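You operate a simulated robot arm through the tools that you are given. There is no shell and no other tool. Be economical: measure what you need, move in short steps, check, and stop when the job is done.

You are at the controls of a simulated robot arm. One attempt, no reset.

## Task
Test the blue cord reel, then wind it back in.
Fine: its plug goes into the socket block and comes out by hand with its own block switch off; watch the reel's lamp light; wind by the knob; leave the other switches and the other reel.

Only the result counts: the job must be done as asked and must still hold three seconds after the hand-in. Knocking over, shifting, dropping, spilling or breaking anything else fails it.

## Robot
A 6-joint arm with a two-finger parallel gripper, fixed in place. Base frame: the origin is at the foot of the arm, x ahead of it, y to its left, z up. Units: mm, rad, N and s.
With the tool pointing down near the work surface it reaches from about 360 to 820 mm from the base axis. Its first joint turns from -2.897 to 2.897 rad. Payload 3.91 kg.
The TCP is the grasp point between the finger pads, 30 mm short of the fingertips. In the tool frame z runs along the fingers and y along their closing line. The gripper opens to 110 mm. The fingers are 20 mm wide and 10 mm thick; the gripper's body (48 by 112 mm) begins 55 mm behind the TCP.
Orientation is told as [roll, pitch, yaw] about the base's x, y, z axes, in that order, counted from this pose: with the fingers straight down and closing along the base's y, the tool's x points along the base's -x, its y along +y and its z along -z.

## Interface
- The arm moves only by the tool step_arm. Its argument "commands" is a list of rows, each a list of 2 entries, a list of its own where there are three numbers: the shift along the tool's x, y, z in units of 25 mm (1.0 is 25 mm), then the turn, a rotation vector about the tool's x, y, z in units of 6 degrees (1.0 is 6 degrees). In form: [[[x, y, z], [wx, wy, wz]], ...]. A call has 1 to 12 rows; each row shifts and turns the commanded pose from where the row before left it, along the tool's axes as they then stand. "grip" is the finger opening in mm, from 0 to 110, set as the call begins (left out, the last holds). A call with a number of a shift or a turn outside -1 to 1 is refused whole. Each row takes 0.2 s and may step no farther than 50 mm and 0.15 rad from the row before; otherwise, or with a gripper value out of range, the whole call is refused. A pose out of reach is approached as far as the arm can. The call stops where the force on the tool passes 40 N (or 10 N more than at its start, if that is more) or the arm is blocked; 0.2 s more then pass. The fingers move at their own pace (about 45 mm/s each) and stop on an object; they squeeze with about 41 N. The grip force told is the motor's: it shows also when the fingers shut on nothing. Time passes only in rows, and 0.2 s behind the last, so rows that do not move let the fingers close. It gives the time, the measured TCP pose, the force on the tool (base axes), the opening and the grip force at its end, in the units of the frame above (readings bear some noise), with the torque about the TCP (base axes, N m) and any sound that the robot's microphone picked up.
- Cameras (640 x 400 px; columns grow to the right, rows downward): "scene" is fixed at [49.3, -499.3, 1599.1]; the picture's right is [-0.06, -1.00, 0.00], its down [-0.96, 0.06, -0.27] and it looks along [0.27, -0.02, -0.96] (base axes); focal length 309 px, centre (320, 200). "wrist" rides on the gripper at [77, 7, -114] in the tool frame; the picture's right is [-0.09, 1.00, 0.00], its down [-0.80, -0.07, -0.59] and it looks along [-0.59, -0.05, 0.80] (tool axes); focal length 270 px, centre (320, 200). There is no depth. A picture from a camera that has moved, and an enlarged one, comes with that camera's place and axes in the base frame and with its lens.
- snapshot(camera): a new picture of that camera. No time passes.
- move_column(by): slides the trunk up (or, below 0, down) by that many mm; the arm rides with it, the base frame stays. It gives what a move gives, with no picture.
- close_up(camera, box): a new picture of the part [left, top, right, bottom] of that camera's present view, enlarged. No time passes.
- hand_in(): hands the job in; it is judged then, once.

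Work in short steps. Places have to be worked out from the pictures, the camera data and where the tool is seen: move nearer, look again, correct. Check each grasp and each placing, and mend what went wrong. You have 120 turns and 76 pictures in all, those below and enlarged ones among them. Open the gripper and draw the arm clear of the work before you hand the job in, unless the task says otherwise; then end with one line.

The tools are called after "Call:" as a command line: name --argument value ..., lists and objects as JSON in quotes. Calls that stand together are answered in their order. step_arm: Moves the arm, as the interface text tells. Its arguments: {"type":"object","properties":{"commands":{"type":"array","items":{"type":"array"}},"grip":{"type":"number"}},"required":["commands"]} The other tools are called the same way: move_column (by) slides the trunk up or down; snapshot (camera) takes a picture; close_up (camera, box) takes an enlarged picture of a part of a camera's view; hand_in () hands the job in.

At the start:

```text
time_s: 0.0
tool_pos: [274.7, -311.0, 1153.1]
ee_rot: [0.001, -0.002, 0.002]
ft_force: [0.8, 0.2, -0.1]
ft_torque: [0.03, 0.03, -0.04]
width: 110.3
grasp_force: 0.1
trunk travel left (down, up): [-575.0, 35.0]
```

scene: 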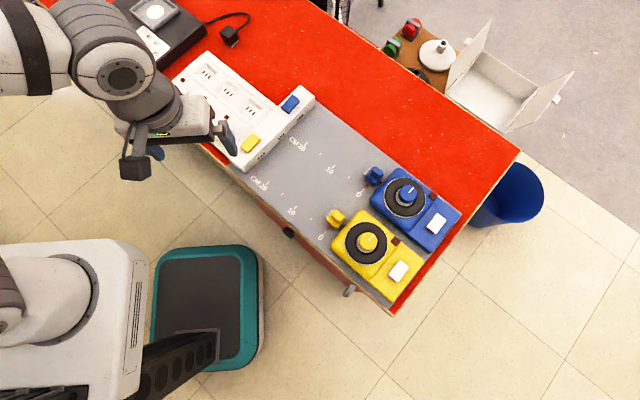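
wrist: 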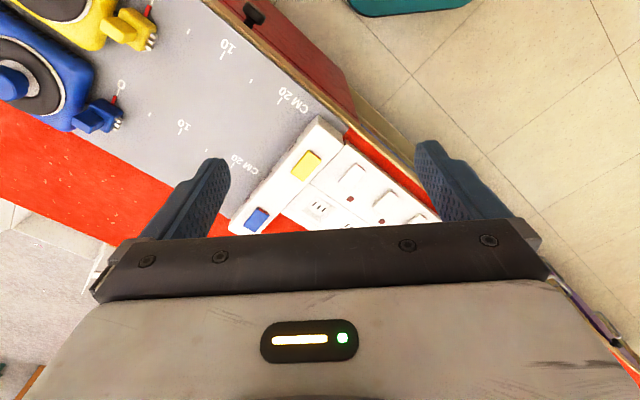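

I see a socket block with blue and yellow rocker switches on its end, and two reels. I start by enlarging the block and the reels.

Call:
close_up --camera "scene" --box '[320, 140, 480, 320]'

Call:
close_up --camera "scene" --box '[160, 40, 340, 180]'

```text
2.22 times, centred on (400, 230) of scene
camera zoom: at [49.3, -499.3, 1599.1], right [-0.06, -1.0, 0.0], down [-0.96, 0.06, -0.27], along [0.27, -0.02, -0.96], focal length 686 px, centre (142, 133)
```

zoom: 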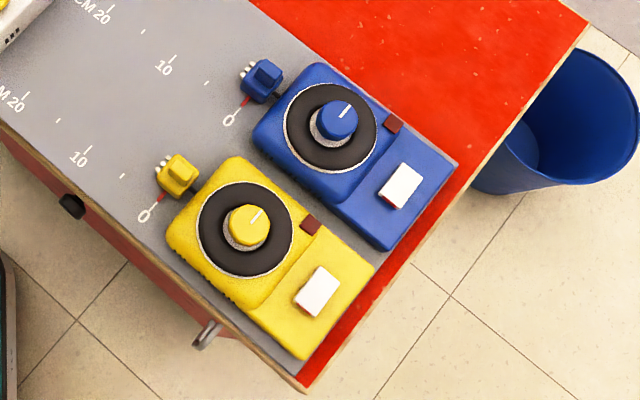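

```text
2.86 times, centred on (250, 110) of scene
camera zoom: at [49.3, -499.3, 1599.1], right [-0.06, -1.0, 0.0], down [-0.96, 0.06, -0.27], along [0.27, -0.02, -0.96], focal length 883 px, centre (520, 457)
```

zoom: 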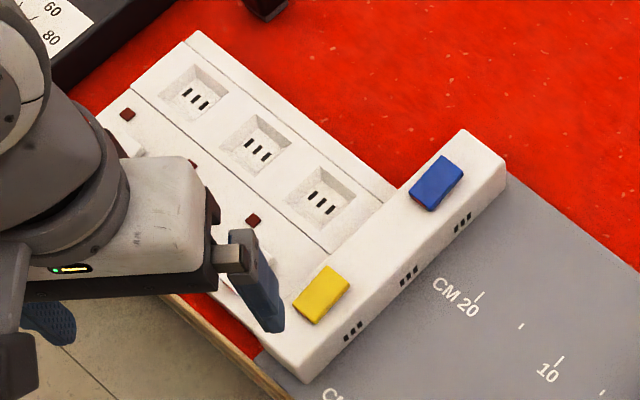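

The block faces the mat with three sockets, the blue lane runs at about 50° in the base frame, and the table is at z≈820. I lower the trunk first, then yaw the tool to line up with the lane.

Call:
move_column --by -150

Call:
step_arm --commands '[[[0, -1, 0], [0, 0, -1]], [[0, -1, 0], [0, 0, -1]], [[0, -1, 0], [0, 0, -1]], [[0, -1, 0], [0, 0, -1]], [[0, -1, 0], [0, 0, -1]], [[0, -1, 0], [0, 0, -1]], [[0, -1, 0], [0, 0, -1]], [[0, -1, 0], [0, 0, -1]], [[0, -1, 0], [0, 0, -0.33]]]'

```text
time_s: 1.8
tool_pos: [274.0, -310.7, 1002.6]
ee_rot: [-0.001, 0.0, -0.001]
ft_force: [0.9, 0.3, -0.8]
ft_torque: [0.0, 0.01, -0.01]
width: 110.1
grasp_force: 0.1
trunk travel left (down, up): [-425.0, 185.0]
```

```text
time_s: 3.8
tool_pos: [365.4, -511.2, 1001.6]
ee_rot: [0.0, 0.0, 0.874]
ft_force: [-0.8, 0.0, 0.3]
ft_torque: [0.0, 0.0, -0.01]
width: 110.1
grasp_force: 0.1
trunk travel left (down, up): [-425.0, 185.0]
```

Now at yaw 50° with good tracking. I move above the estimated plug position (319,-661) to look.

Call:
step_arm --commands '[[[0.96, -0.41, 0], [0, 0, 0]], [[0.96, -0.41, 0], [0, 0, 0]], [[0.96, -0.41, 0], [0, 0, 0]], [[0.96, -0.41, 0], [0, 0, 0]], [[0.96, -0.41, 0], [0, 0, 0]], [[0.96, -0.41, 0], [0, 0, 0]]]'

Call:
snapshot --camera "wrist"

Call:
close_up --camera "scene" --box '[160, 40, 340, 180]'

```text
time_s: 5.2
tool_pos: [314.1, -659.6, 1003.3]
ee_rot: [0.001, 0.0, 0.873]
ft_force: [-0.1, -1.2, 1.5]
ft_torque: [0.02, 0.01, 0.0]
width: 109.8
grasp_force: 0.0
trunk travel left (down, up): [-425.0, 185.0]
```

```text
71 pictures are left
camera wrist: at [260.1, -714.9, 1118.0], right [-0.71, 0.71, 0.0], down [0.57, 0.57, 0.59], along [0.42, 0.42, -0.8], focal length 270 px, centre (320, 200)
```

wrist: 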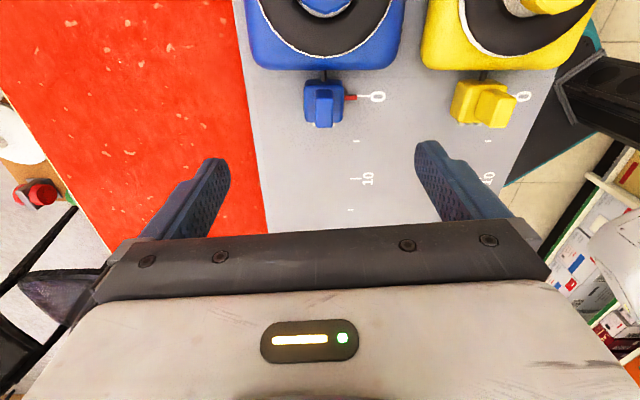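

```text
2.86 times, centred on (250, 110) of scene
camera zoom: at [49.3, -499.3, 1599.1], right [-0.06, -1.0, 0.0], down [-0.96, 0.06, -0.27], along [0.27, -0.02, -0.96], focal length 883 px, centre (520, 457)
```

zoom: 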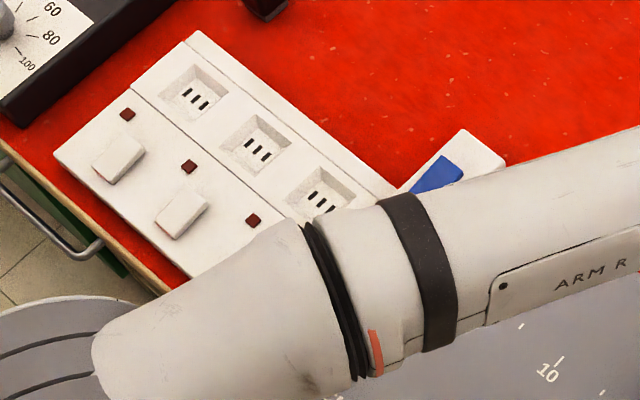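

The mat edges and reels turn out to lie at about 45°, not 50°. I look closer at the plug in this view.

Call:
close_up --camera "wrist" --box '[240, 0, 420, 140]'

```text
2.86 times, centred on (330, 70) of wrist
camera zoom: at [260.1, -714.9, 1118.0], right [-0.71, 0.71, 0.0], down [0.57, 0.57, 0.59], along [0.42, 0.42, -0.8], focal length 772 px, centre (291, 571)
```

zoom: 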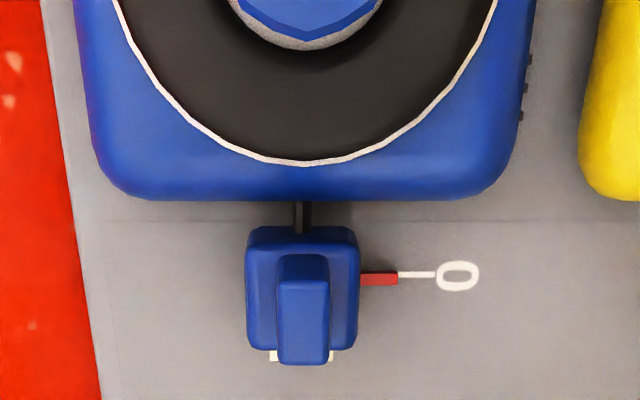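

The plug has a narrow rib (~17 mm wide) on top that the fingers can take. I turn to yaw 45° and descend over it.

Call:
step_arm --commands '[[[0, 0, 0], [0, 0, 0.84]], [[-0.19, 0.08, 1], [0, 0, 0]], [[0, 0, 1], [0, 0, 0]], [[0, 0, 1], [0, 0, 0]]]'

Call:
snapshot --camera "wrist"

```text
time_s: 6.2
tool_pos: [318.1, -655.1, 928.1]
ee_rot: [0.0, 0.0, 0.785]
ft_force: [-0.2, 0.5, -0.3]
ft_torque: [0.02, 0.0, -0.03]
width: 110.4
grasp_force: 0.1
trunk travel left (down, up): [-425.0, 185.0]
```

```text
68 pictures are left
camera wrist: at [259.7, -704.8, 1043.7], right [-0.64, 0.77, 0.0], down [0.62, 0.52, 0.59], along [0.46, 0.38, -0.8], focal length 270 px, centre (320, 200)
```

wrist: 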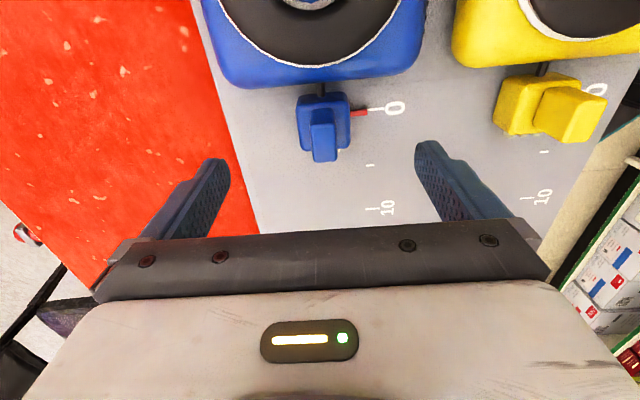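

Call:
close_up --camera "wrist" --box '[250, 60, 410, 180]'

```text
3.33 times, centred on (330, 120) of wrist
camera zoom: at [259.7, -704.8, 1043.7], right [-0.64, 0.77, 0.0], down [0.62, 0.52, 0.59], along [0.46, 0.38, -0.8], focal length 901 px, centre (287, 467)
```

zoom: 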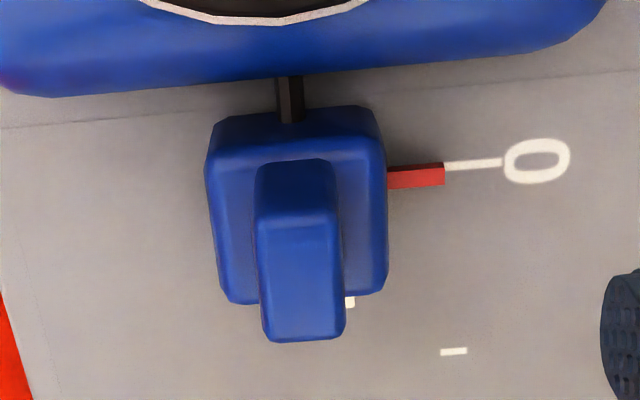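

Table level checks out at z≈820. The rib top seems to be near z≈890. Next I view the socket face from the lane, then come back for the plug.

Call:
step_arm --commands '[[[-1, 0, 0], [0, 0, 0]], [[-1, 0, 0], [0, 0, 0]], [[-1, 0, 0], [0, 0, 0]], [[-1, 0, 0], [0, 0, 0]], [[-1, 0, 0], [0, 0, 0]]]'

Call:
snapshot --camera "wrist"

```text
time_s: 7.3
tool_pos: [405.6, -564.7, 930.8]
ee_rot: [0.0, 0.0, 0.784]
ft_force: [0.2, 0.3, -0.1]
ft_torque: [-0.02, 0.0, -0.04]
width: 110.0
grasp_force: 0.0
trunk travel left (down, up): [-425.0, 185.0]
```

```text
66 pictures are left
camera wrist: at [347.5, -615.7, 1045.1], right [-0.64, 0.77, 0.0], down [0.62, 0.52, 0.59], along [0.46, 0.38, -0.8], focal length 270 px, centre (320, 200)
```

wrist: 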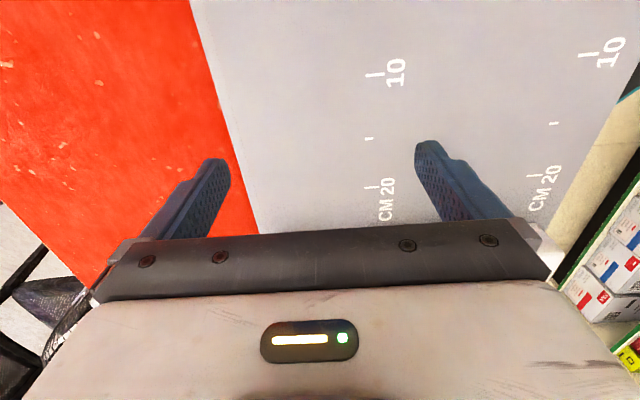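

The gripper hides the forward view, but the scene camera sees the socket face. I enlarge that.

Call:
close_up --camera "scene" --box '[230, 70, 330, 150]'

```text
5.00 times, centred on (280, 110) of scene
camera zoom: at [49.3, -499.3, 1599.1], right [-0.06, -1.0, 0.0], down [-0.96, 0.06, -0.27], along [0.27, -0.02, -0.96], focal length 1545 px, centre (520, 650)
```

zoom: 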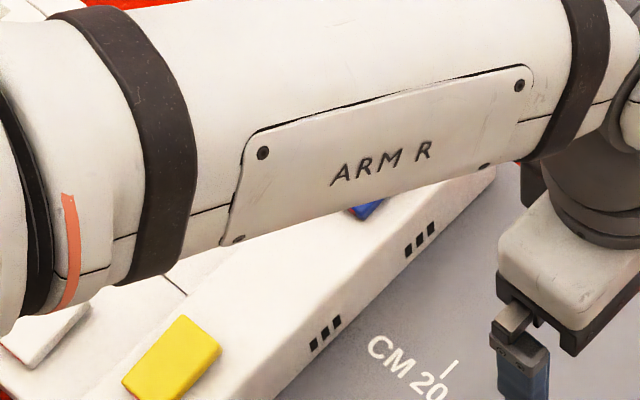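

Call:
close_up --camera "scene" --box '[286, 100, 330, 128]'

```text
14.29 times, centred on (308, 114) of scene
camera zoom: at [49.3, -499.3, 1599.1], right [-0.06, -1.0, 0.0], down [-0.96, 0.06, -0.27], along [0.27, -0.02, -0.96], focal length 4413 px, centre (491, 1429)
```

zoom: 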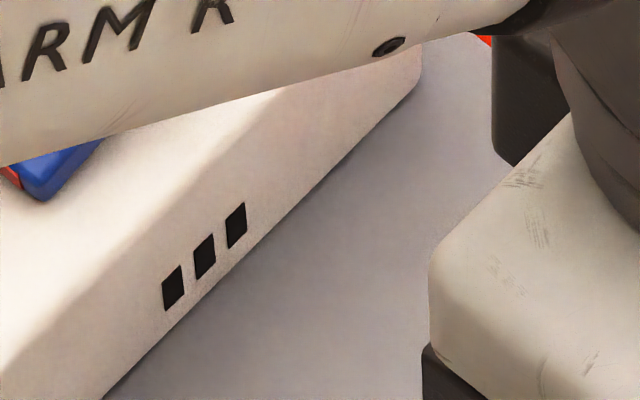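

The slots are centred about 27 mm above the mat. I enlarge the plug in the scene view in the same way, so both can be compared in one camera.

Call:
close_up --camera "scene" --box '[354, 156, 398, 184]'

```text
14.29 times, centred on (376, 170) of scene
camera zoom: at [49.3, -499.3, 1599.1], right [-0.06, -1.0, 0.0], down [-0.96, 0.06, -0.27], along [0.27, -0.02, -0.96], focal length 4413 px, centre (-480, 629)
```

zoom: 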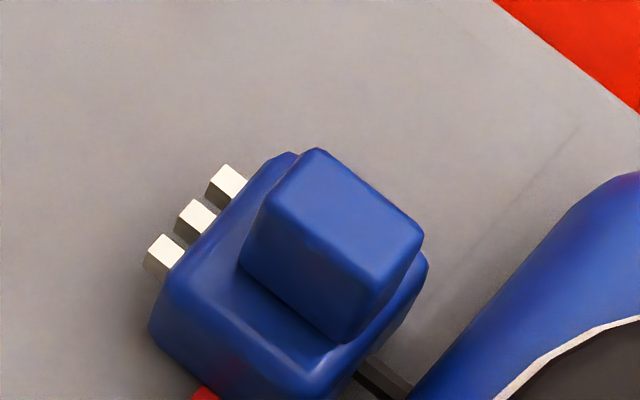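

Pins and blue slots share the same lane line (n≈-686), so the plug only needs to travel along the 45° direction. I go back over the rib with the fingers at 50 mm.

Call:
step_arm --commands '[[[0.9, 0, 0], [0, 0, 0]], [[0.9, 0, 0], [0, 0, 0]], [[0.9, 0, 0], [0, 0, 0]], [[0.9, 0, 0], [0, 0, 0]], [[0.9, 0, 0], [0, 0, 0]], [[0.84, 0, 0], [0, 0, 0]]]' --grip 50

Call:
snapshot --camera "wrist"

Call:
close_up --camera "scene" --box '[342, 146, 408, 188]'

```text
time_s: 8.8
tool_pos: [312.0, -657.9, 926.5]
ee_rot: [0.001, 0.0, 0.785]
ft_force: [0.3, 0.3, -0.1]
ft_torque: [0.01, -0.01, 0.02]
width: 50.1
grasp_force: 0.1
trunk travel left (down, up): [-425.0, 185.0]
```

```text
62 pictures are left
camera wrist: at [253.5, -708.8, 1041.4], right [-0.64, 0.77, 0.0], down [0.62, 0.52, 0.59], along [0.46, 0.38, -0.8], focal length 270 px, centre (320, 200)
```

wrist: 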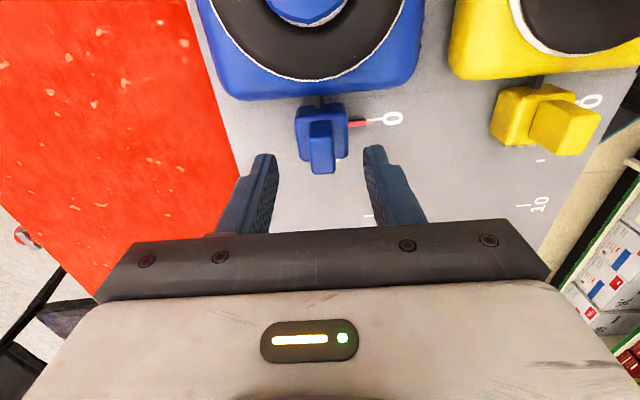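

```text
9.52 times, centred on (375, 167) of scene
camera zoom: at [49.3, -499.3, 1599.1], right [-0.06, -1.0, 0.0], down [-0.96, 0.06, -0.27], along [0.27, -0.02, -0.96], focal length 2942 px, centre (-204, 514)
```

zoom: 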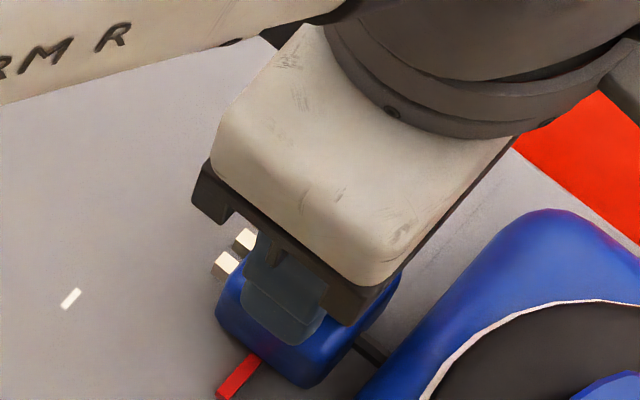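

The rib is centred between the fingers and lies under them. I descend about 30 mm to z≈897.

Call:
step_arm --commands '[[[0, 0, 0.4], [0, 0, 0]], [[0, 0, 0.4], [0, 0, 0]], [[0, 0, 0.38], [0, 0, 0]]]'

Call:
close_up --camera "wrist" --box '[220, 80, 420, 240]'

```text
time_s: 9.6
tool_pos: [313.6, -658.7, 896.6]
ee_rot: [-0.001, 0.001, 0.787]
ft_force: [-0.8, -0.4, -0.5]
ft_torque: [-0.01, -0.01, 0.01]
width: 50.2
grasp_force: 0.0
trunk travel left (down, up): [-425.0, 185.0]
```

```text
2.50 times, centred on (320, 160) of wrist
camera zoom: at [254.4, -709.5, 1011.7], right [-0.64, 0.77, 0.0], down [0.62, 0.52, 0.59], along [0.46, 0.38, -0.8], focal length 676 px, centre (320, 300)
```

zoom: 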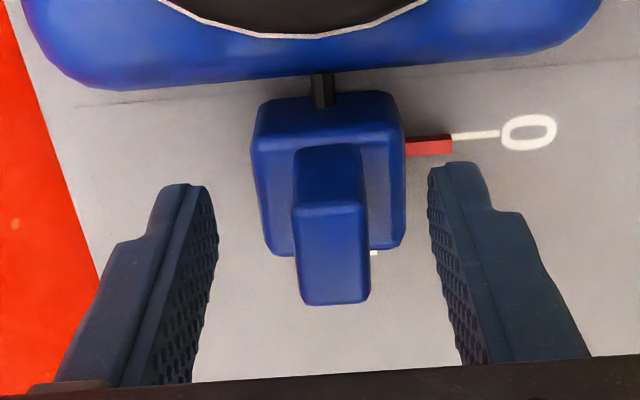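

The rib top is at about the TCP level, with its centre ~5 mm toward the reel and ~2.4 mm toward tool +y. I correct for that and close.

Call:
step_arm --commands '[[[0.2, 0.09, 0], [0, 0, 0]], [[0, 0, 0], [0, 0, 0]]]'

Call:
step_arm --commands '[[[0, 0, 0], [0, 0, 0]], [[0, 0, 0], [0, 0, 0]], [[0, 0, 0], [0, 0, 0]], [[0, 0, 0], [0, 0, 0]]]' --grip 0

Call:
close_up --camera "wrist" --box '[220, 80, 420, 240]'

```text
time_s: 10.2
tool_pos: [308.3, -662.9, 898.0]
ee_rot: [-0.001, 0.001, 0.785]
ft_force: [0.1, -0.1, -0.1]
ft_torque: [0.01, -0.01, -0.04]
width: 50.1
grasp_force: 0.1
trunk travel left (down, up): [-425.0, 185.0]
```

```text
time_s: 11.2
tool_pos: [307.4, -661.3, 898.0]
ee_rot: [0.0, 0.0, 0.785]
ft_force: [-2.3, 2.3, -0.6]
ft_torque: [-0.02, 0.03, 0.02]
width: 15.6
grasp_force: 45.2
trunk travel left (down, up): [-425.0, 185.0]
```

```text
2.50 times, centred on (320, 160) of wrist
camera zoom: at [248.6, -711.7, 1012.4], right [-0.64, 0.77, 0.0], down [0.62, 0.52, 0.59], along [0.46, 0.38, -0.8], focal length 676 px, centre (320, 300)
```

zoom: 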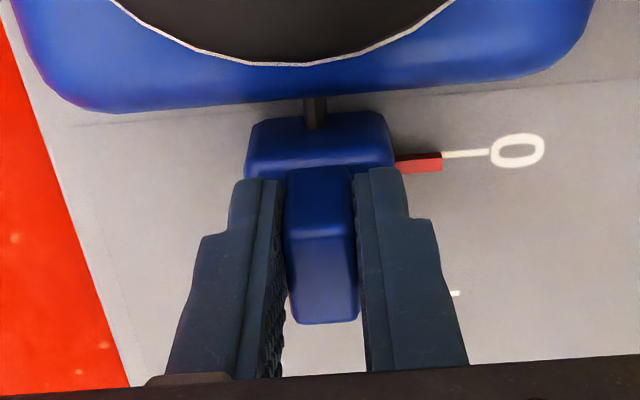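

I hold the rib (15.6 mm). Before plugging in I check the state of the block switches.

Call:
close_up --camera "scene" --box '[240, 85, 310, 160]'

Call:
close_up --camera "scene" --box '[380, 200, 460, 290]'

```text
5.33 times, centred on (275, 122) of scene
camera zoom: at [49.3, -499.3, 1599.1], right [-0.06, -1.0, 0.0], down [-0.96, 0.06, -0.27], along [0.27, -0.02, -0.96], focal length 1648 px, centre (560, 613)
```

zoom: 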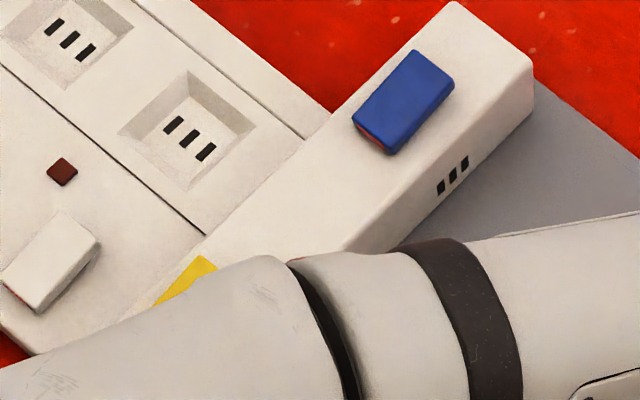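

```text
4.44 times, centred on (420, 245) of scene
camera zoom: at [49.3, -499.3, 1599.1], right [-0.06, -1.0, 0.0], down [-0.96, 0.06, -0.27], along [0.27, -0.02, -0.96], focal length 1373 px, centre (-124, 0)
```

zoom: 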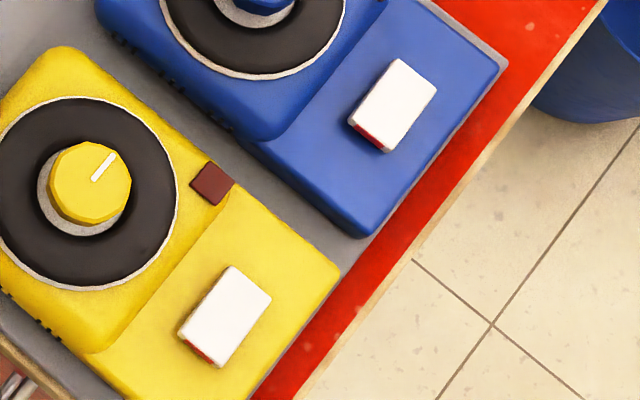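

Call:
close_up --camera "scene" --box '[272, 88, 308, 112]'

Call:
close_up --camera "scene" --box '[415, 206, 451, 238]'

```text
16.00 times, centred on (290, 100) of scene
camera zoom: at [49.3, -499.3, 1599.1], right [-0.06, -1.0, 0.0], down [-0.96, 0.06, -0.27], along [0.27, -0.02, -0.96], focal length 4943 px, centre (800, 1800)
```

zoom: 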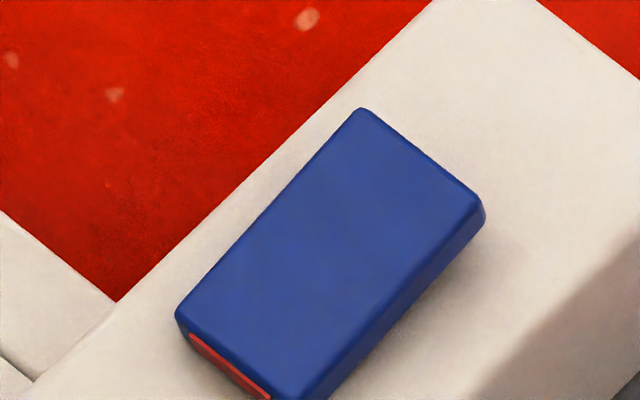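

```text
12.50 times, centred on (433, 222) of scene
camera zoom: at [49.3, -499.3, 1599.1], right [-0.06, -1.0, 0.0], down [-0.96, 0.06, -0.27], along [0.27, -0.02, -0.96], focal length 3862 px, centre (-1092, -75)
```

zoom: 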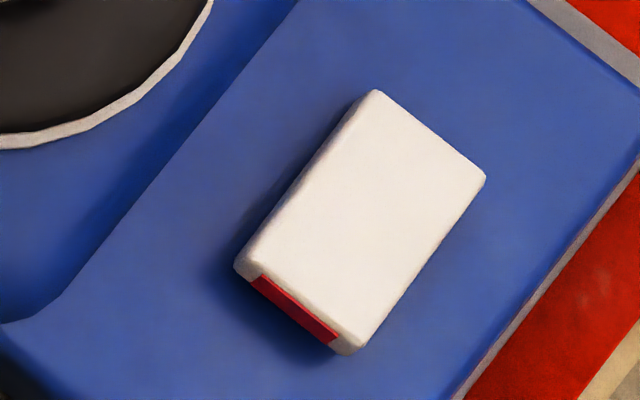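

I can't yet tell the rocker state. I pull the plug 100 mm along the lane (the arm then uncovers the yellow switch) and compare the two there.

Call:
step_arm --commands '[[[-0.4, 0, -0.04], [0, 0, 0]], [[-0.6, 0, 0], [0, 0, 0]], [[-0.6, 0, 0], [0, 0, 0]], [[-0.6, 0, 0], [0, 0, 0]], [[-0.6, 0, 0], [0, 0, 0]], [[-0.6, 0, 0], [0, 0, 0]], [[-0.6, 0, 0], [0, 0, 0]]]'

Call:
snapshot --camera "wrist"

Call:
close_up --camera "scene" --box '[236, 84, 316, 160]'

```text
time_s: 12.8
tool_pos: [377.9, -591.6, 899.3]
ee_rot: [0.006, -0.001, 0.785]
ft_force: [-11.9, 12.2, -20.3]
ft_torque: [-0.58, 0.53, 0.08]
width: 15.7
grasp_force: 44.8
trunk travel left (down, up): [-425.0, 185.0]
```

```text
54 pictures are left
camera wrist: at [319.4, -641.7, 1012.4], right [-0.64, 0.77, 0.0], down [0.62, 0.51, 0.6], along [0.45, 0.39, -0.8], focal length 270 px, centre (320, 200)
```

wrist: 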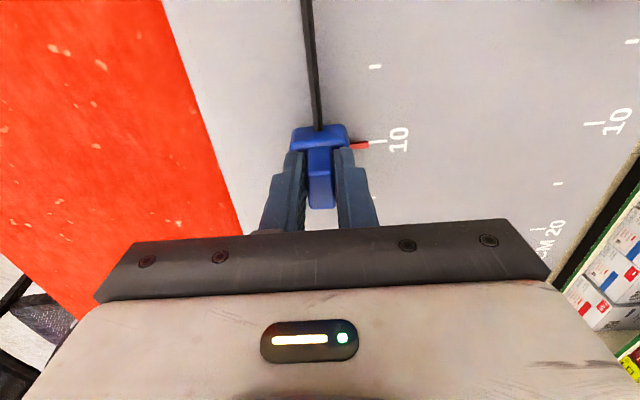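

```text
5.26 times, centred on (276, 122) of scene
camera zoom: at [49.3, -499.3, 1599.1], right [-0.06, -1.0, 0.0], down [-0.96, 0.06, -0.27], along [0.27, -0.02, -0.96], focal length 1626 px, centre (552, 610)
```

zoom: 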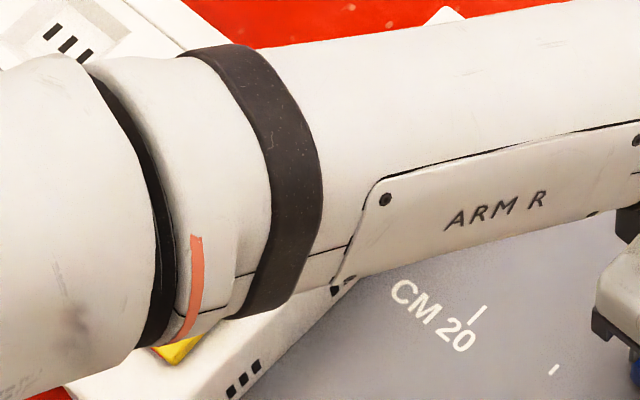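

The plug appears to be guided: about 17 N sideways and 20 N down, from my 1 mm lift and a slight lane-angle error. I relax both and advance 60 mm.

Call:
step_arm --commands '[[[0, 0.035, 0.04], [0, 0, 0]], [[-0.6, 0.006, 0], [0, 0, 0]], [[-0.6, 0.006, 0], [0, 0, 0]], [[-0.6, 0.006, 0], [0, 0, 0]], [[-0.6, 0.006, 0], [0, 0, 0]]]'

Call:
close_up --camera "scene" --box '[236, 84, 316, 160]'

```text
time_s: 13.9
tool_pos: [421.6, -547.6, 898.1]
ee_rot: [0.0, 0.0, 0.787]
ft_force: [-2.7, 3.6, -15.7]
ft_torque: [0.41, -0.28, -0.01]
width: 15.7
grasp_force: 45.0
trunk travel left (down, up): [-425.0, 185.0]
```

```text
5.26 times, centred on (276, 122) of scene
camera zoom: at [49.3, -499.3, 1599.1], right [-0.06, -1.0, 0.0], down [-0.96, 0.06, -0.27], along [0.27, -0.02, -0.96], focal length 1626 px, centre (552, 610)
```

zoom: 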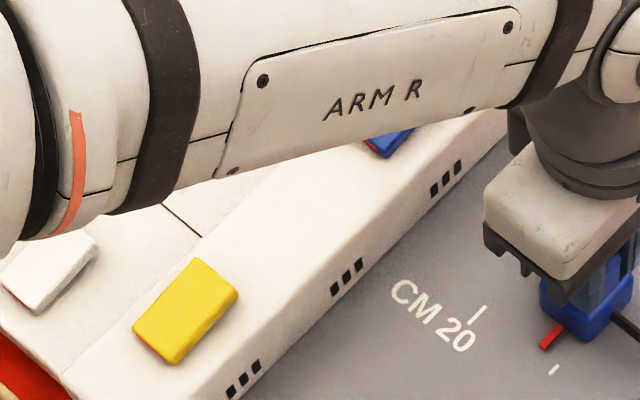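

Call:
close_up --camera "scene" --box '[248, 128, 284, 156]'

Call:
close_up --camera "scene" --box '[272, 92, 308, 118]'

```text
14.29 times, centred on (266, 142) of scene
camera zoom: at [49.3, -499.3, 1599.1], right [-0.06, -1.0, 0.0], down [-0.96, 0.06, -0.27], along [0.27, -0.02, -0.96], focal length 4413 px, centre (1091, 1029)
```

zoom: 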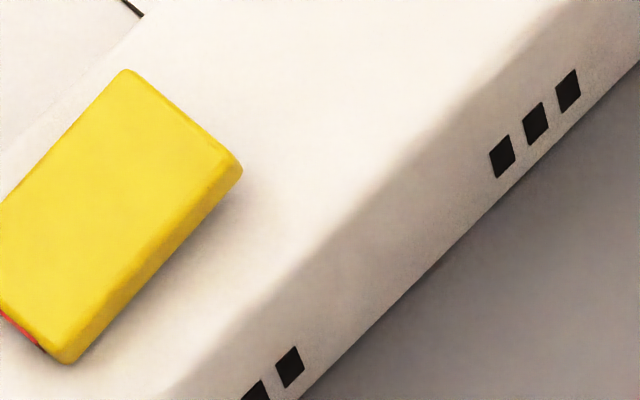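

```text
15.38 times, centred on (290, 105) of scene
camera zoom: at [49.3, -499.3, 1599.1], right [-0.06, -1.0, 0.0], down [-0.96, 0.06, -0.27], along [0.27, -0.02, -0.96], focal length 4753 px, centre (782, 1662)
```

zoom: 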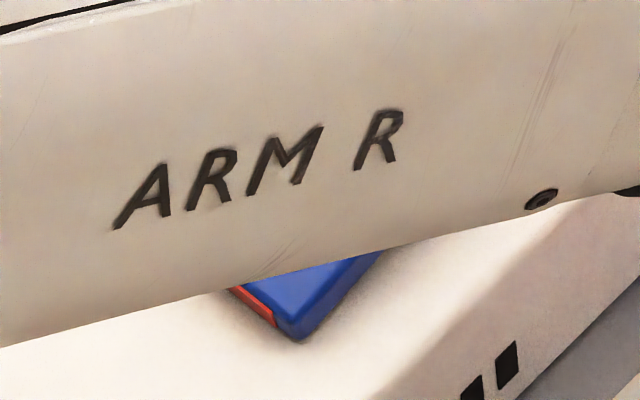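

Call:
close_up --camera "scene" --box '[246, 131, 282, 155]'

Call:
close_up --camera "scene" --box '[226, 122, 262, 146]'

```text
16.00 times, centred on (264, 143) of scene
camera zoom: at [49.3, -499.3, 1599.1], right [-0.06, -1.0, 0.0], down [-0.96, 0.06, -0.27], along [0.27, -0.02, -0.96], focal length 4943 px, centre (1216, 1112)
```

zoom: 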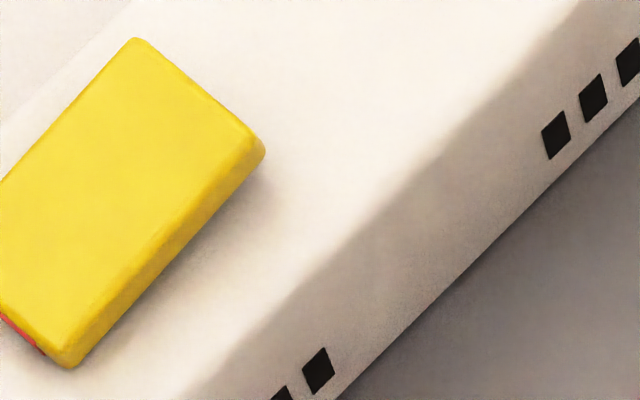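

```text
16.00 times, centred on (244, 134) of scene
camera zoom: at [49.3, -499.3, 1599.1], right [-0.06, -1.0, 0.0], down [-0.96, 0.06, -0.27], along [0.27, -0.02, -0.96], focal length 4943 px, centre (1536, 1256)
```

zoom: 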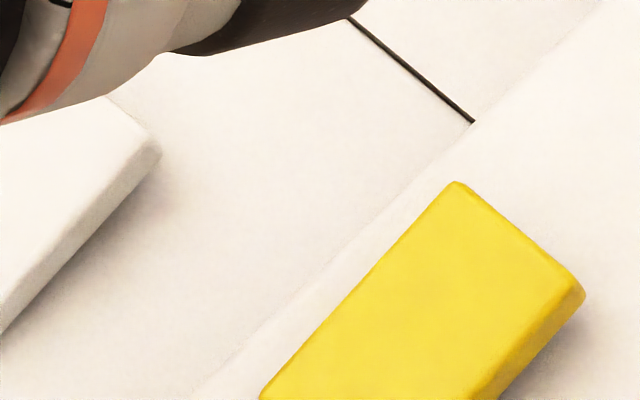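

Blue, yellow and the white rockers all have the same tilt (red end down) and every lamp is dark, so blue reads as off. I relax z by 0.5 mm and advance toward the socket.

Call:
step_arm --commands '[[[0, 0.006, 0.025], [0, 0, 0]], [[-0.5, 0.006, 0], [0, 0, 0]], [[-0.5, 0.006, 0], [0, 0, 0]], [[-0.5, 0.006, 0], [0, 0, 0]], [[-0.5, 0.006, 0], [0, 0, 0]], [[-0.4, 0.004, 0], [0, 0, 0]]]'

Call:
close_up --camera "scene" --box '[280, 95, 340, 135]'

```text
time_s: 15.3
tool_pos: [462.2, -505.0, 898.5]
ee_rot: [-0.001, 0.0, 0.784]
ft_force: [8.7, -7.1, -7.6]
ft_torque: [-0.27, 0.16, -0.05]
width: 15.7
grasp_force: 44.8
trunk travel left (down, up): [-425.0, 185.0]
```

```text
10.00 times, centred on (310, 115) of scene
camera zoom: at [49.3, -499.3, 1599.1], right [-0.06, -1.0, 0.0], down [-0.96, 0.06, -0.27], along [0.27, -0.02, -0.96], focal length 3089 px, centre (420, 1050)
```

zoom: 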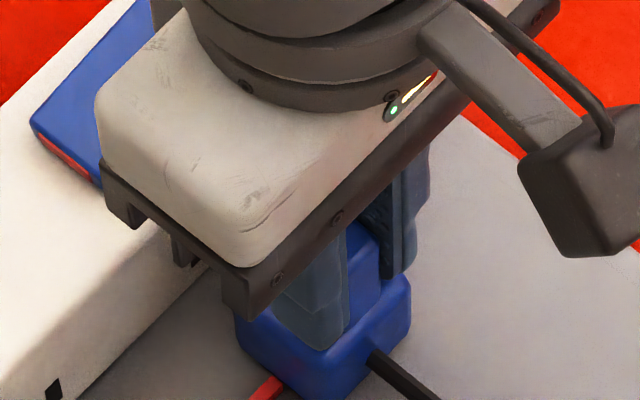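

The plug is just short of the face, with a small side load to relax. I press in with small rows.

Call:
step_arm --commands '[[[0, -0.02, 0.01], [0, 0, 0]], [[-0.2, 0, 0], [0, 0, 0]], [[-0.2, 0, 0], [0, 0, 0]], [[-0.16, 0, 0], [0, 0, 0]], [[-0.16, 0, 0], [0, 0, 0]], [[-0.16, 0, 0], [0, 0, 0]]]'

Call:
close_up --camera "scene" --box '[280, 95, 340, 135]'

```text
time_s: 16.8
tool_pos: [477.6, -491.4, 898.3]
ee_rot: [-0.004, 0.001, 0.785]
ft_force: [9.8, -24.8, 13.8]
ft_torque: [0.19, -0.29, 0.04]
width: 15.7
grasp_force: 44.9
trunk travel left (down, up): [-425.0, 185.0]
```

```text
10.00 times, centred on (310, 115) of scene
camera zoom: at [49.3, -499.3, 1599.1], right [-0.06, -1.0, 0.0], down [-0.96, 0.06, -0.27], along [0.27, -0.02, -0.96], focal length 3089 px, centre (420, 1050)
```

zoom: 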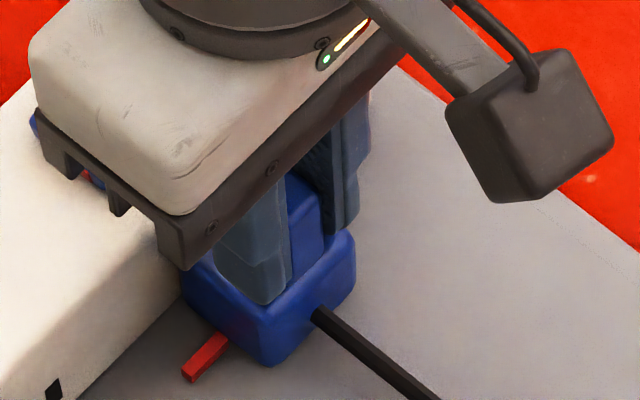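

Contact is beginning (≈11 N along the lane), with 24 N sideways to relax. I correct and press further.

Call:
step_arm --commands '[[[0, -0.045, -0.02], [0, 0, 0]], [[0, 0, 0], [0, 0, 0]]]'

Call:
step_arm --commands '[[[-0.1, 0, 0], [0, 0, 0]], [[-0.1, 0, 0], [0, 0, 0]], [[-0.1, 0, 0], [0, 0, 0]]]'

```text
time_s: 17.4
tool_pos: [476.7, -491.7, 898.1]
ee_rot: [-0.002, 0.0, 0.785]
ft_force: [-1.7, -23.1, 17.8]
ft_torque: [-0.9, 0.71, 0.0]
width: 15.6
grasp_force: 45.2
trunk travel left (down, up): [-425.0, 185.0]
```

```text
time_s: 18.1
tool_pos: [480.4, -488.0, 896.4]
ee_rot: [0.002, 0.0, 0.783]
ft_force: [-13.7, -36.4, 6.1]
ft_torque: [-0.56, 0.15, 0.05]
width: 15.4
grasp_force: 44.7
trunk travel left (down, up): [-425.0, 185.0]
```

Call:
step_arm --commands '[[[0, -0.03, 0], [0, 0, 0]], [[0, 0, 0], [0, 0, 0]]]'

Call:
close_up --camera "scene" --box '[280, 95, 340, 135]'

```text
time_s: 18.8
tool_pos: [479.8, -488.3, 896.5]
ee_rot: [0.005, -0.001, 0.783]
ft_force: [-22.4, -26.8, -0.4]
ft_torque: [-0.4, 0.09, 0.07]
width: 15.1
grasp_force: 44.9
trunk travel left (down, up): [-425.0, 185.0]
```

```text
10.00 times, centred on (310, 115) of scene
camera zoom: at [49.3, -499.3, 1599.1], right [-0.06, -1.0, 0.0], down [-0.96, 0.06, -0.27], along [0.27, -0.02, -0.96], focal length 3089 px, centre (420, 1050)
```

zoom: 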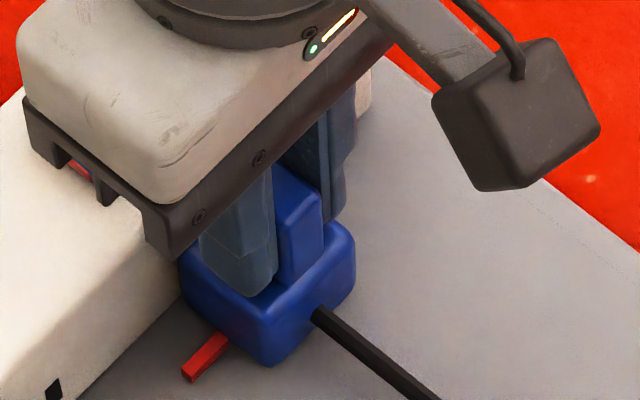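

The plug stayed put while the fingers slid on the rib, and its front meets the block face, so it looks seated. I back off the push slightly, release, and rise to check.

Call:
step_arm --commands '[[[0.06, 0, 0], [0, 0, 0]], [[0, 0, 0], [0, 0, 0]]]'

Call:
step_arm --commands '[[[0, 0, 0], [0, 0, 0]], [[0, 0, 0], [0, 0, 0]], [[0, 0, -0.8], [0, 0, 0]], [[0, 0, -1], [0, 0, 0]], [[0, 0, -1], [0, 0, 0]], [[0, 0, -1], [0, 0, 0]]]' --grip 45

Call:
snapshot --camera "wrist"

```text
time_s: 19.4
tool_pos: [481.0, -486.7, 896.8]
ee_rot: [0.004, -0.001, 0.783]
ft_force: [-25.4, -13.7, -8.3]
ft_torque: [-0.58, 0.37, 0.05]
width: 15.5
grasp_force: 45.0
trunk travel left (down, up): [-425.0, 185.0]
```

```text
time_s: 20.8
tool_pos: [484.1, -487.4, 994.9]
ee_rot: [0.0, 0.0, 0.786]
ft_force: [0.6, -0.9, 0.4]
ft_torque: [0.0, -0.03, 0.01]
width: 45.0
grasp_force: 0.1
trunk travel left (down, up): [-425.0, 185.0]
```

```text
44 pictures are left
camera wrist: at [425.6, -537.5, 1109.4], right [-0.64, 0.77, 0.0], down [0.62, 0.52, 0.59], along [0.46, 0.38, -0.8], focal length 270 px, centre (320, 200)
```

wrist: 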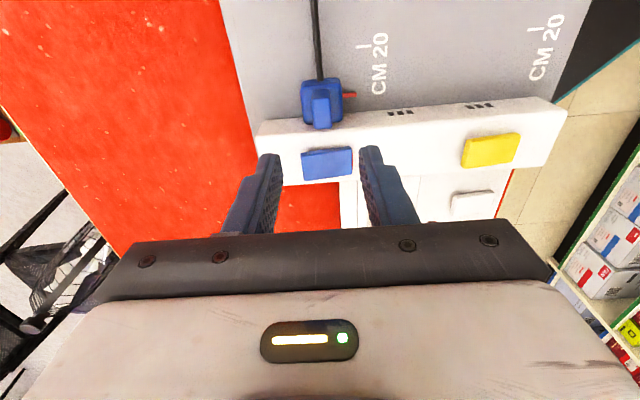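

Call:
close_up --camera "wrist" --box '[250, 60, 410, 190]'

Call:
close_up --camera "scene" --box '[370, 180, 440, 230]'

```text
3.08 times, centred on (330, 125) of wrist
camera zoom: at [425.6, -537.5, 1109.4], right [-0.64, 0.77, 0.0], down [0.62, 0.52, 0.59], along [0.46, 0.38, -0.8], focal length 832 px, centre (289, 431)
```

zoom: 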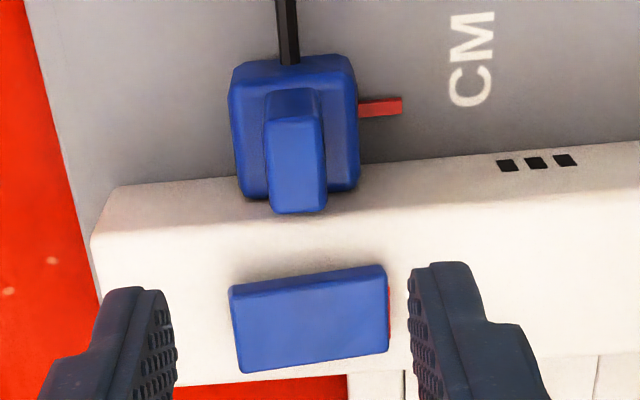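

```text
8.00 times, centred on (405, 205) of scene
camera zoom: at [49.3, -499.3, 1599.1], right [-0.06, -1.0, 0.0], down [-0.96, 0.06, -0.27], along [0.27, -0.02, -0.96], focal length 2471 px, centre (-360, 160)
```

zoom: 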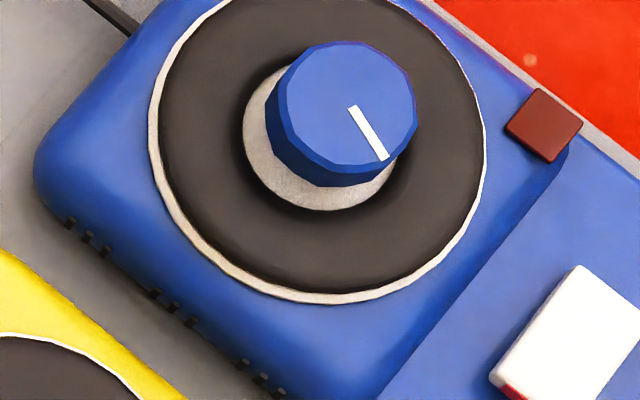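

Call:
close_up --camera "wrist" --box '[295, 140, 360, 185]'

Call:
close_up --camera "wrist" --box '[440, 120, 540, 220]'

```text
8.89 times, centred on (328, 162) of wrist
camera zoom: at [425.6, -537.5, 1109.4], right [-0.64, 0.77, 0.0], down [0.62, 0.52, 0.59], along [0.46, 0.38, -0.8], focal length 2402 px, centre (253, 533)
```

zoom: 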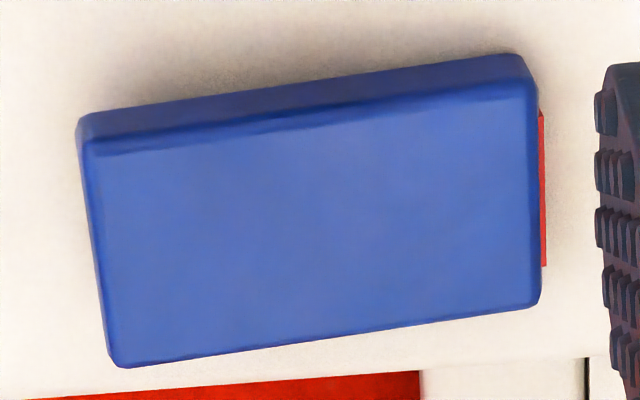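

```text
4.00 times, centred on (490, 170) of wrist
camera zoom: at [425.6, -537.5, 1109.4], right [-0.64, 0.77, 0.0], down [0.62, 0.52, 0.59], along [0.46, 0.38, -0.8], focal length 1081 px, centre (-360, 320)
```

zoom: 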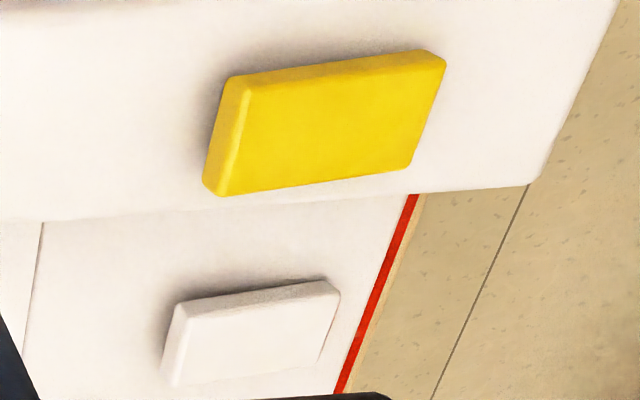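

The plug sits flush. By triangulation the blue rocker's red (+n) end is about 8 mm lower than its -n end, so a press on the raised -n end toggles it. I close the fingers and move above that end.

Call:
step_arm --commands '[[[-0.9, -0.3, 0], [0, 0, 0]], [[-0.83, -0.3, 0], [0, 0, 0]], [[0, 0, 0.8], [0, 0, 0]], [[0, 0, 0.8], [0, 0, 0]], [[0, 0, 0.6], [0, 0, 0]]]' --grip 0

Call:
snapshot --camera "wrist"

Call:
close_up --camera "scene" --box '[260, 80, 320, 120]'

```text
time_s: 21.9
tool_pos: [524.5, -467.3, 937.9]
ee_rot: [0.001, -0.001, 0.786]
ft_force: [0.9, 0.7, 0.7]
ft_torque: [0.01, -0.02, 0.03]
width: 0.2
grasp_force: 37.3
trunk travel left (down, up): [-425.0, 185.0]
```

```text
39 pictures are left
camera wrist: at [466.8, -517.4, 1052.5], right [-0.64, 0.77, 0.0], down [0.62, 0.52, 0.59], along [0.46, 0.38, -0.8], focal length 270 px, centre (320, 200)
```

wrist: 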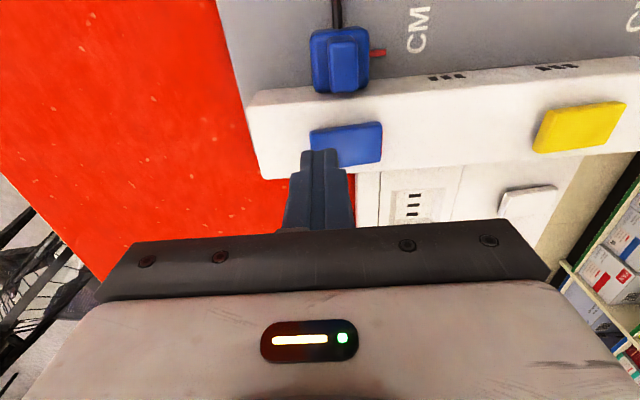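

```text
10.00 times, centred on (290, 100) of scene
camera zoom: at [49.3, -499.3, 1599.1], right [-0.06, -1.0, 0.0], down [-0.96, 0.06, -0.27], along [0.27, -0.02, -0.96], focal length 3089 px, centre (620, 1200)
```

zoom: 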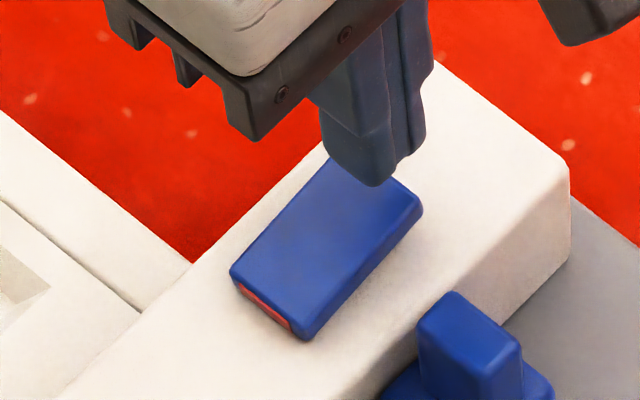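

The fingertips are over the raised end (rocker ~3 mm toward the reel). I shift slightly and press down in small rows.

Call:
step_arm --commands '[[[0.12, 0, 0.3], [0, 0, 0]], [[0, 0, 0.16], [0, 0, 0]], [[0, 0, 0.12], [0, 0, 0]], [[0, 0, 0.12], [0, 0, 0]], [[0, 0, 0.12], [0, 0, 0]]]'

Call:
close_up --camera "scene" --box '[370, 180, 440, 230]'

```text
time_s: 23.1
tool_pos: [523.0, -468.7, 916.1]
ee_rot: [0.0, -0.001, 0.786]
ft_force: [-0.3, -0.3, 2.2]
ft_torque: [0.0, 0.01, 0.02]
width: 0.0
grasp_force: 37.7
trunk travel left (down, up): [-425.0, 185.0]
```

```text
8.00 times, centred on (405, 205) of scene
camera zoom: at [49.3, -499.3, 1599.1], right [-0.06, -1.0, 0.0], down [-0.96, 0.06, -0.27], along [0.27, -0.02, -0.96], focal length 2471 px, centre (-360, 160)
```

zoom: 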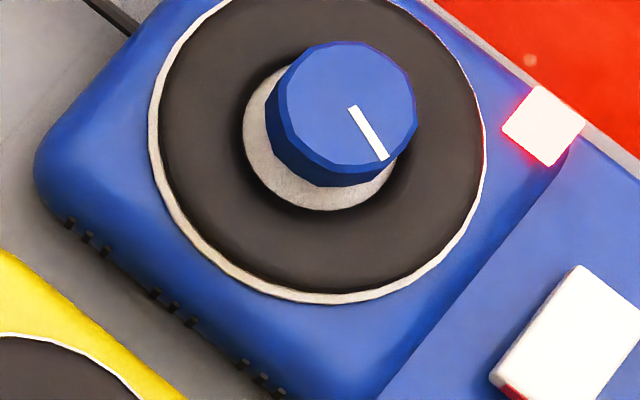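

The reel's lamp is lit. Now I switch off by pressing the other (red) end, 35 mm toward +n.

Call:
step_arm --commands '[[[0, 0, -1], [0, 0, 0]], [[0, 0.7, 0], [0, 0, 0]], [[0, 0.7, 0], [0, 0, 0]], [[0, 0, 0], [0, 0, 0]]]'

Call:
snapshot --camera "wrist"

```text
time_s: 24.1
tool_pos: [497.2, -444.1, 942.8]
ee_rot: [-0.002, -0.001, 0.786]
ft_force: [-0.3, -0.2, -0.5]
ft_torque: [0.01, 0.03, 0.01]
width: 0.1
grasp_force: 37.5
trunk travel left (down, up): [-425.0, 185.0]
```

```text
36 pictures are left
camera wrist: at [439.4, -495.4, 1056.7], right [-0.64, 0.77, 0.0], down [0.62, 0.52, 0.59], along [0.46, 0.38, -0.8], focal length 270 px, centre (320, 200)
```

wrist: 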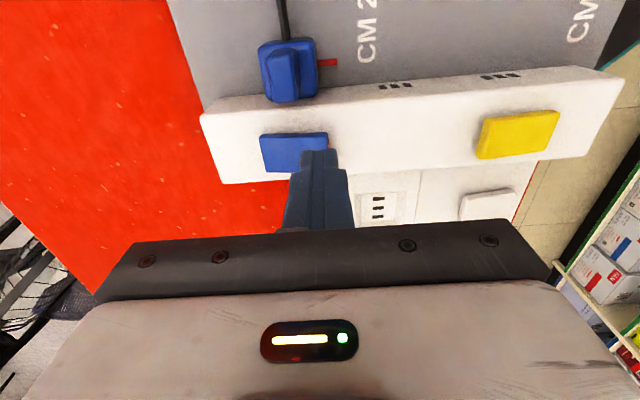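

Call:
step_arm --commands '[[[0, 0, 0.4], [0, 0, 0]], [[0, 0, 0.2], [0, 0, 0]], [[0, 0, 0.16], [0, 0, 0]], [[0, 0, 0.16], [0, 0, 0]], [[0, 0, 0.14], [0, 0, 0]]]'

Call:
close_up --camera "scene" --box '[370, 180, 440, 230]'

```text
time_s: 25.4
tool_pos: [497.7, -444.0, 917.3]
ee_rot: [0.0, 0.0, 0.785]
ft_force: [1.3, -0.3, 6.0]
ft_torque: [-0.05, -0.1, 0.01]
width: 0.0
grasp_force: 37.7
trunk travel left (down, up): [-425.0, 185.0]
```

```text
8.00 times, centred on (405, 205) of scene
camera zoom: at [49.3, -499.3, 1599.1], right [-0.06, -1.0, 0.0], down [-0.96, 0.06, -0.27], along [0.27, -0.02, -0.96], focal length 2471 px, centre (-360, 160)
```

zoom: 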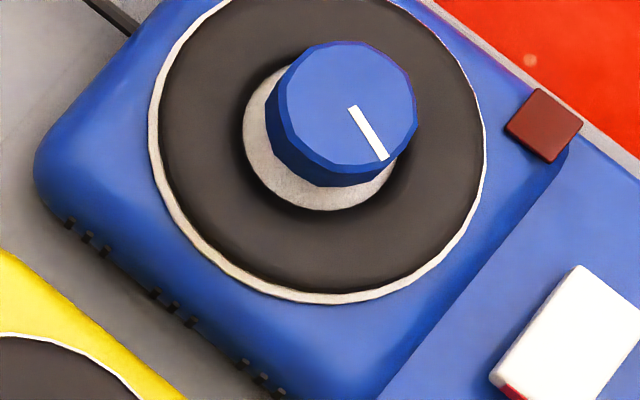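

The lamp is dark again. I seat the rocker 1 mm more, lift, and go back over the plug rib with open fingers.

Call:
step_arm --commands '[[[0, 0, 0.05], [0, 0, 0]], [[0, 0, -1], [0, 0, 0]], [[0, 0, -1], [0, 0, 0]], [[0.96, -0.38, 0], [0, 0, 0]], [[0.96, -0.38, 0], [0, 0, 0]], [[0, 0, 0.8], [0, 0, 0]]]'

Call:
step_arm --commands '[[[0, 0, 0], [0, 0, 0]], [[0, 0, 0], [0, 0, 0]], [[0, 0, 0], [0, 0, 0]]]' --grip 50

Call:
close_up --camera "wrist" --box '[220, 80, 420, 240]'

```text
time_s: 26.8
tool_pos: [477.0, -493.5, 943.7]
ee_rot: [0.0, -0.001, 0.785]
ft_force: [0.0, 0.0, 0.4]
ft_torque: [0.0, 0.0, -0.01]
width: 0.0
grasp_force: 37.9
trunk travel left (down, up): [-425.0, 185.0]
```

```text
time_s: 27.6
tool_pos: [477.8, -491.6, 943.5]
ee_rot: [0.0, 0.0, 0.786]
ft_force: [0.0, -0.3, 0.4]
ft_torque: [0.01, 0.04, -0.01]
width: 50.0
grasp_force: 0.1
trunk travel left (down, up): [-425.0, 185.0]
```

```text
2.50 times, centred on (320, 160) of wrist
camera zoom: at [418.8, -541.7, 1057.8], right [-0.64, 0.77, 0.0], down [0.62, 0.52, 0.59], along [0.46, 0.38, -0.8], focal length 676 px, centre (320, 300)
```

zoom: 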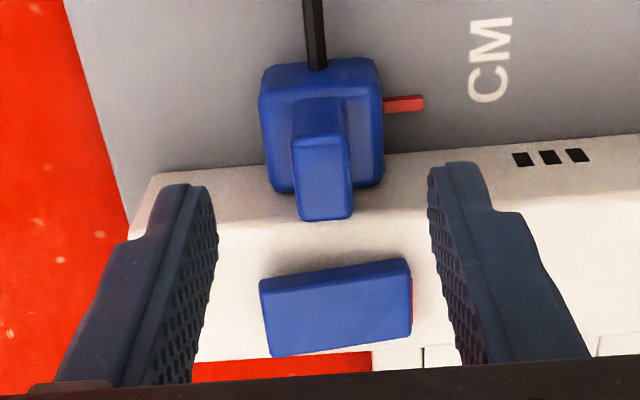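

The rib is well centred (about 3 mm further toward the block). I descend and grasp.

Call:
step_arm --commands '[[[-0.1, 0.02, 0.6], [0, 0, 0]], [[0, 0, 0.6], [0, 0, 0]], [[0, 0, 0.64], [0, 0, 0]], [[0, 0, 0], [0, 0, 0]]]'

Call:
step_arm --commands '[[[0, 0, 0], [0, 0, 0]], [[0, 0, 0], [0, 0, 0]], [[0, 0, 0], [0, 0, 0]], [[0, 0, 0], [0, 0, 0]]]' --grip 0

```text
time_s: 28.6
tool_pos: [478.8, -489.9, 899.6]
ee_rot: [-0.001, 0.0, 0.785]
ft_force: [0.5, 1.1, -0.2]
ft_torque: [0.0, -0.01, -0.02]
width: 50.0
grasp_force: 0.1
trunk travel left (down, up): [-425.0, 185.0]
```

```text
time_s: 29.6
tool_pos: [480.1, -489.5, 899.4]
ee_rot: [0.001, 0.0, 0.784]
ft_force: [-0.5, 0.6, -1.2]
ft_torque: [-0.01, 0.05, 0.02]
width: 15.0
grasp_force: 45.4
trunk travel left (down, up): [-425.0, 185.0]
```

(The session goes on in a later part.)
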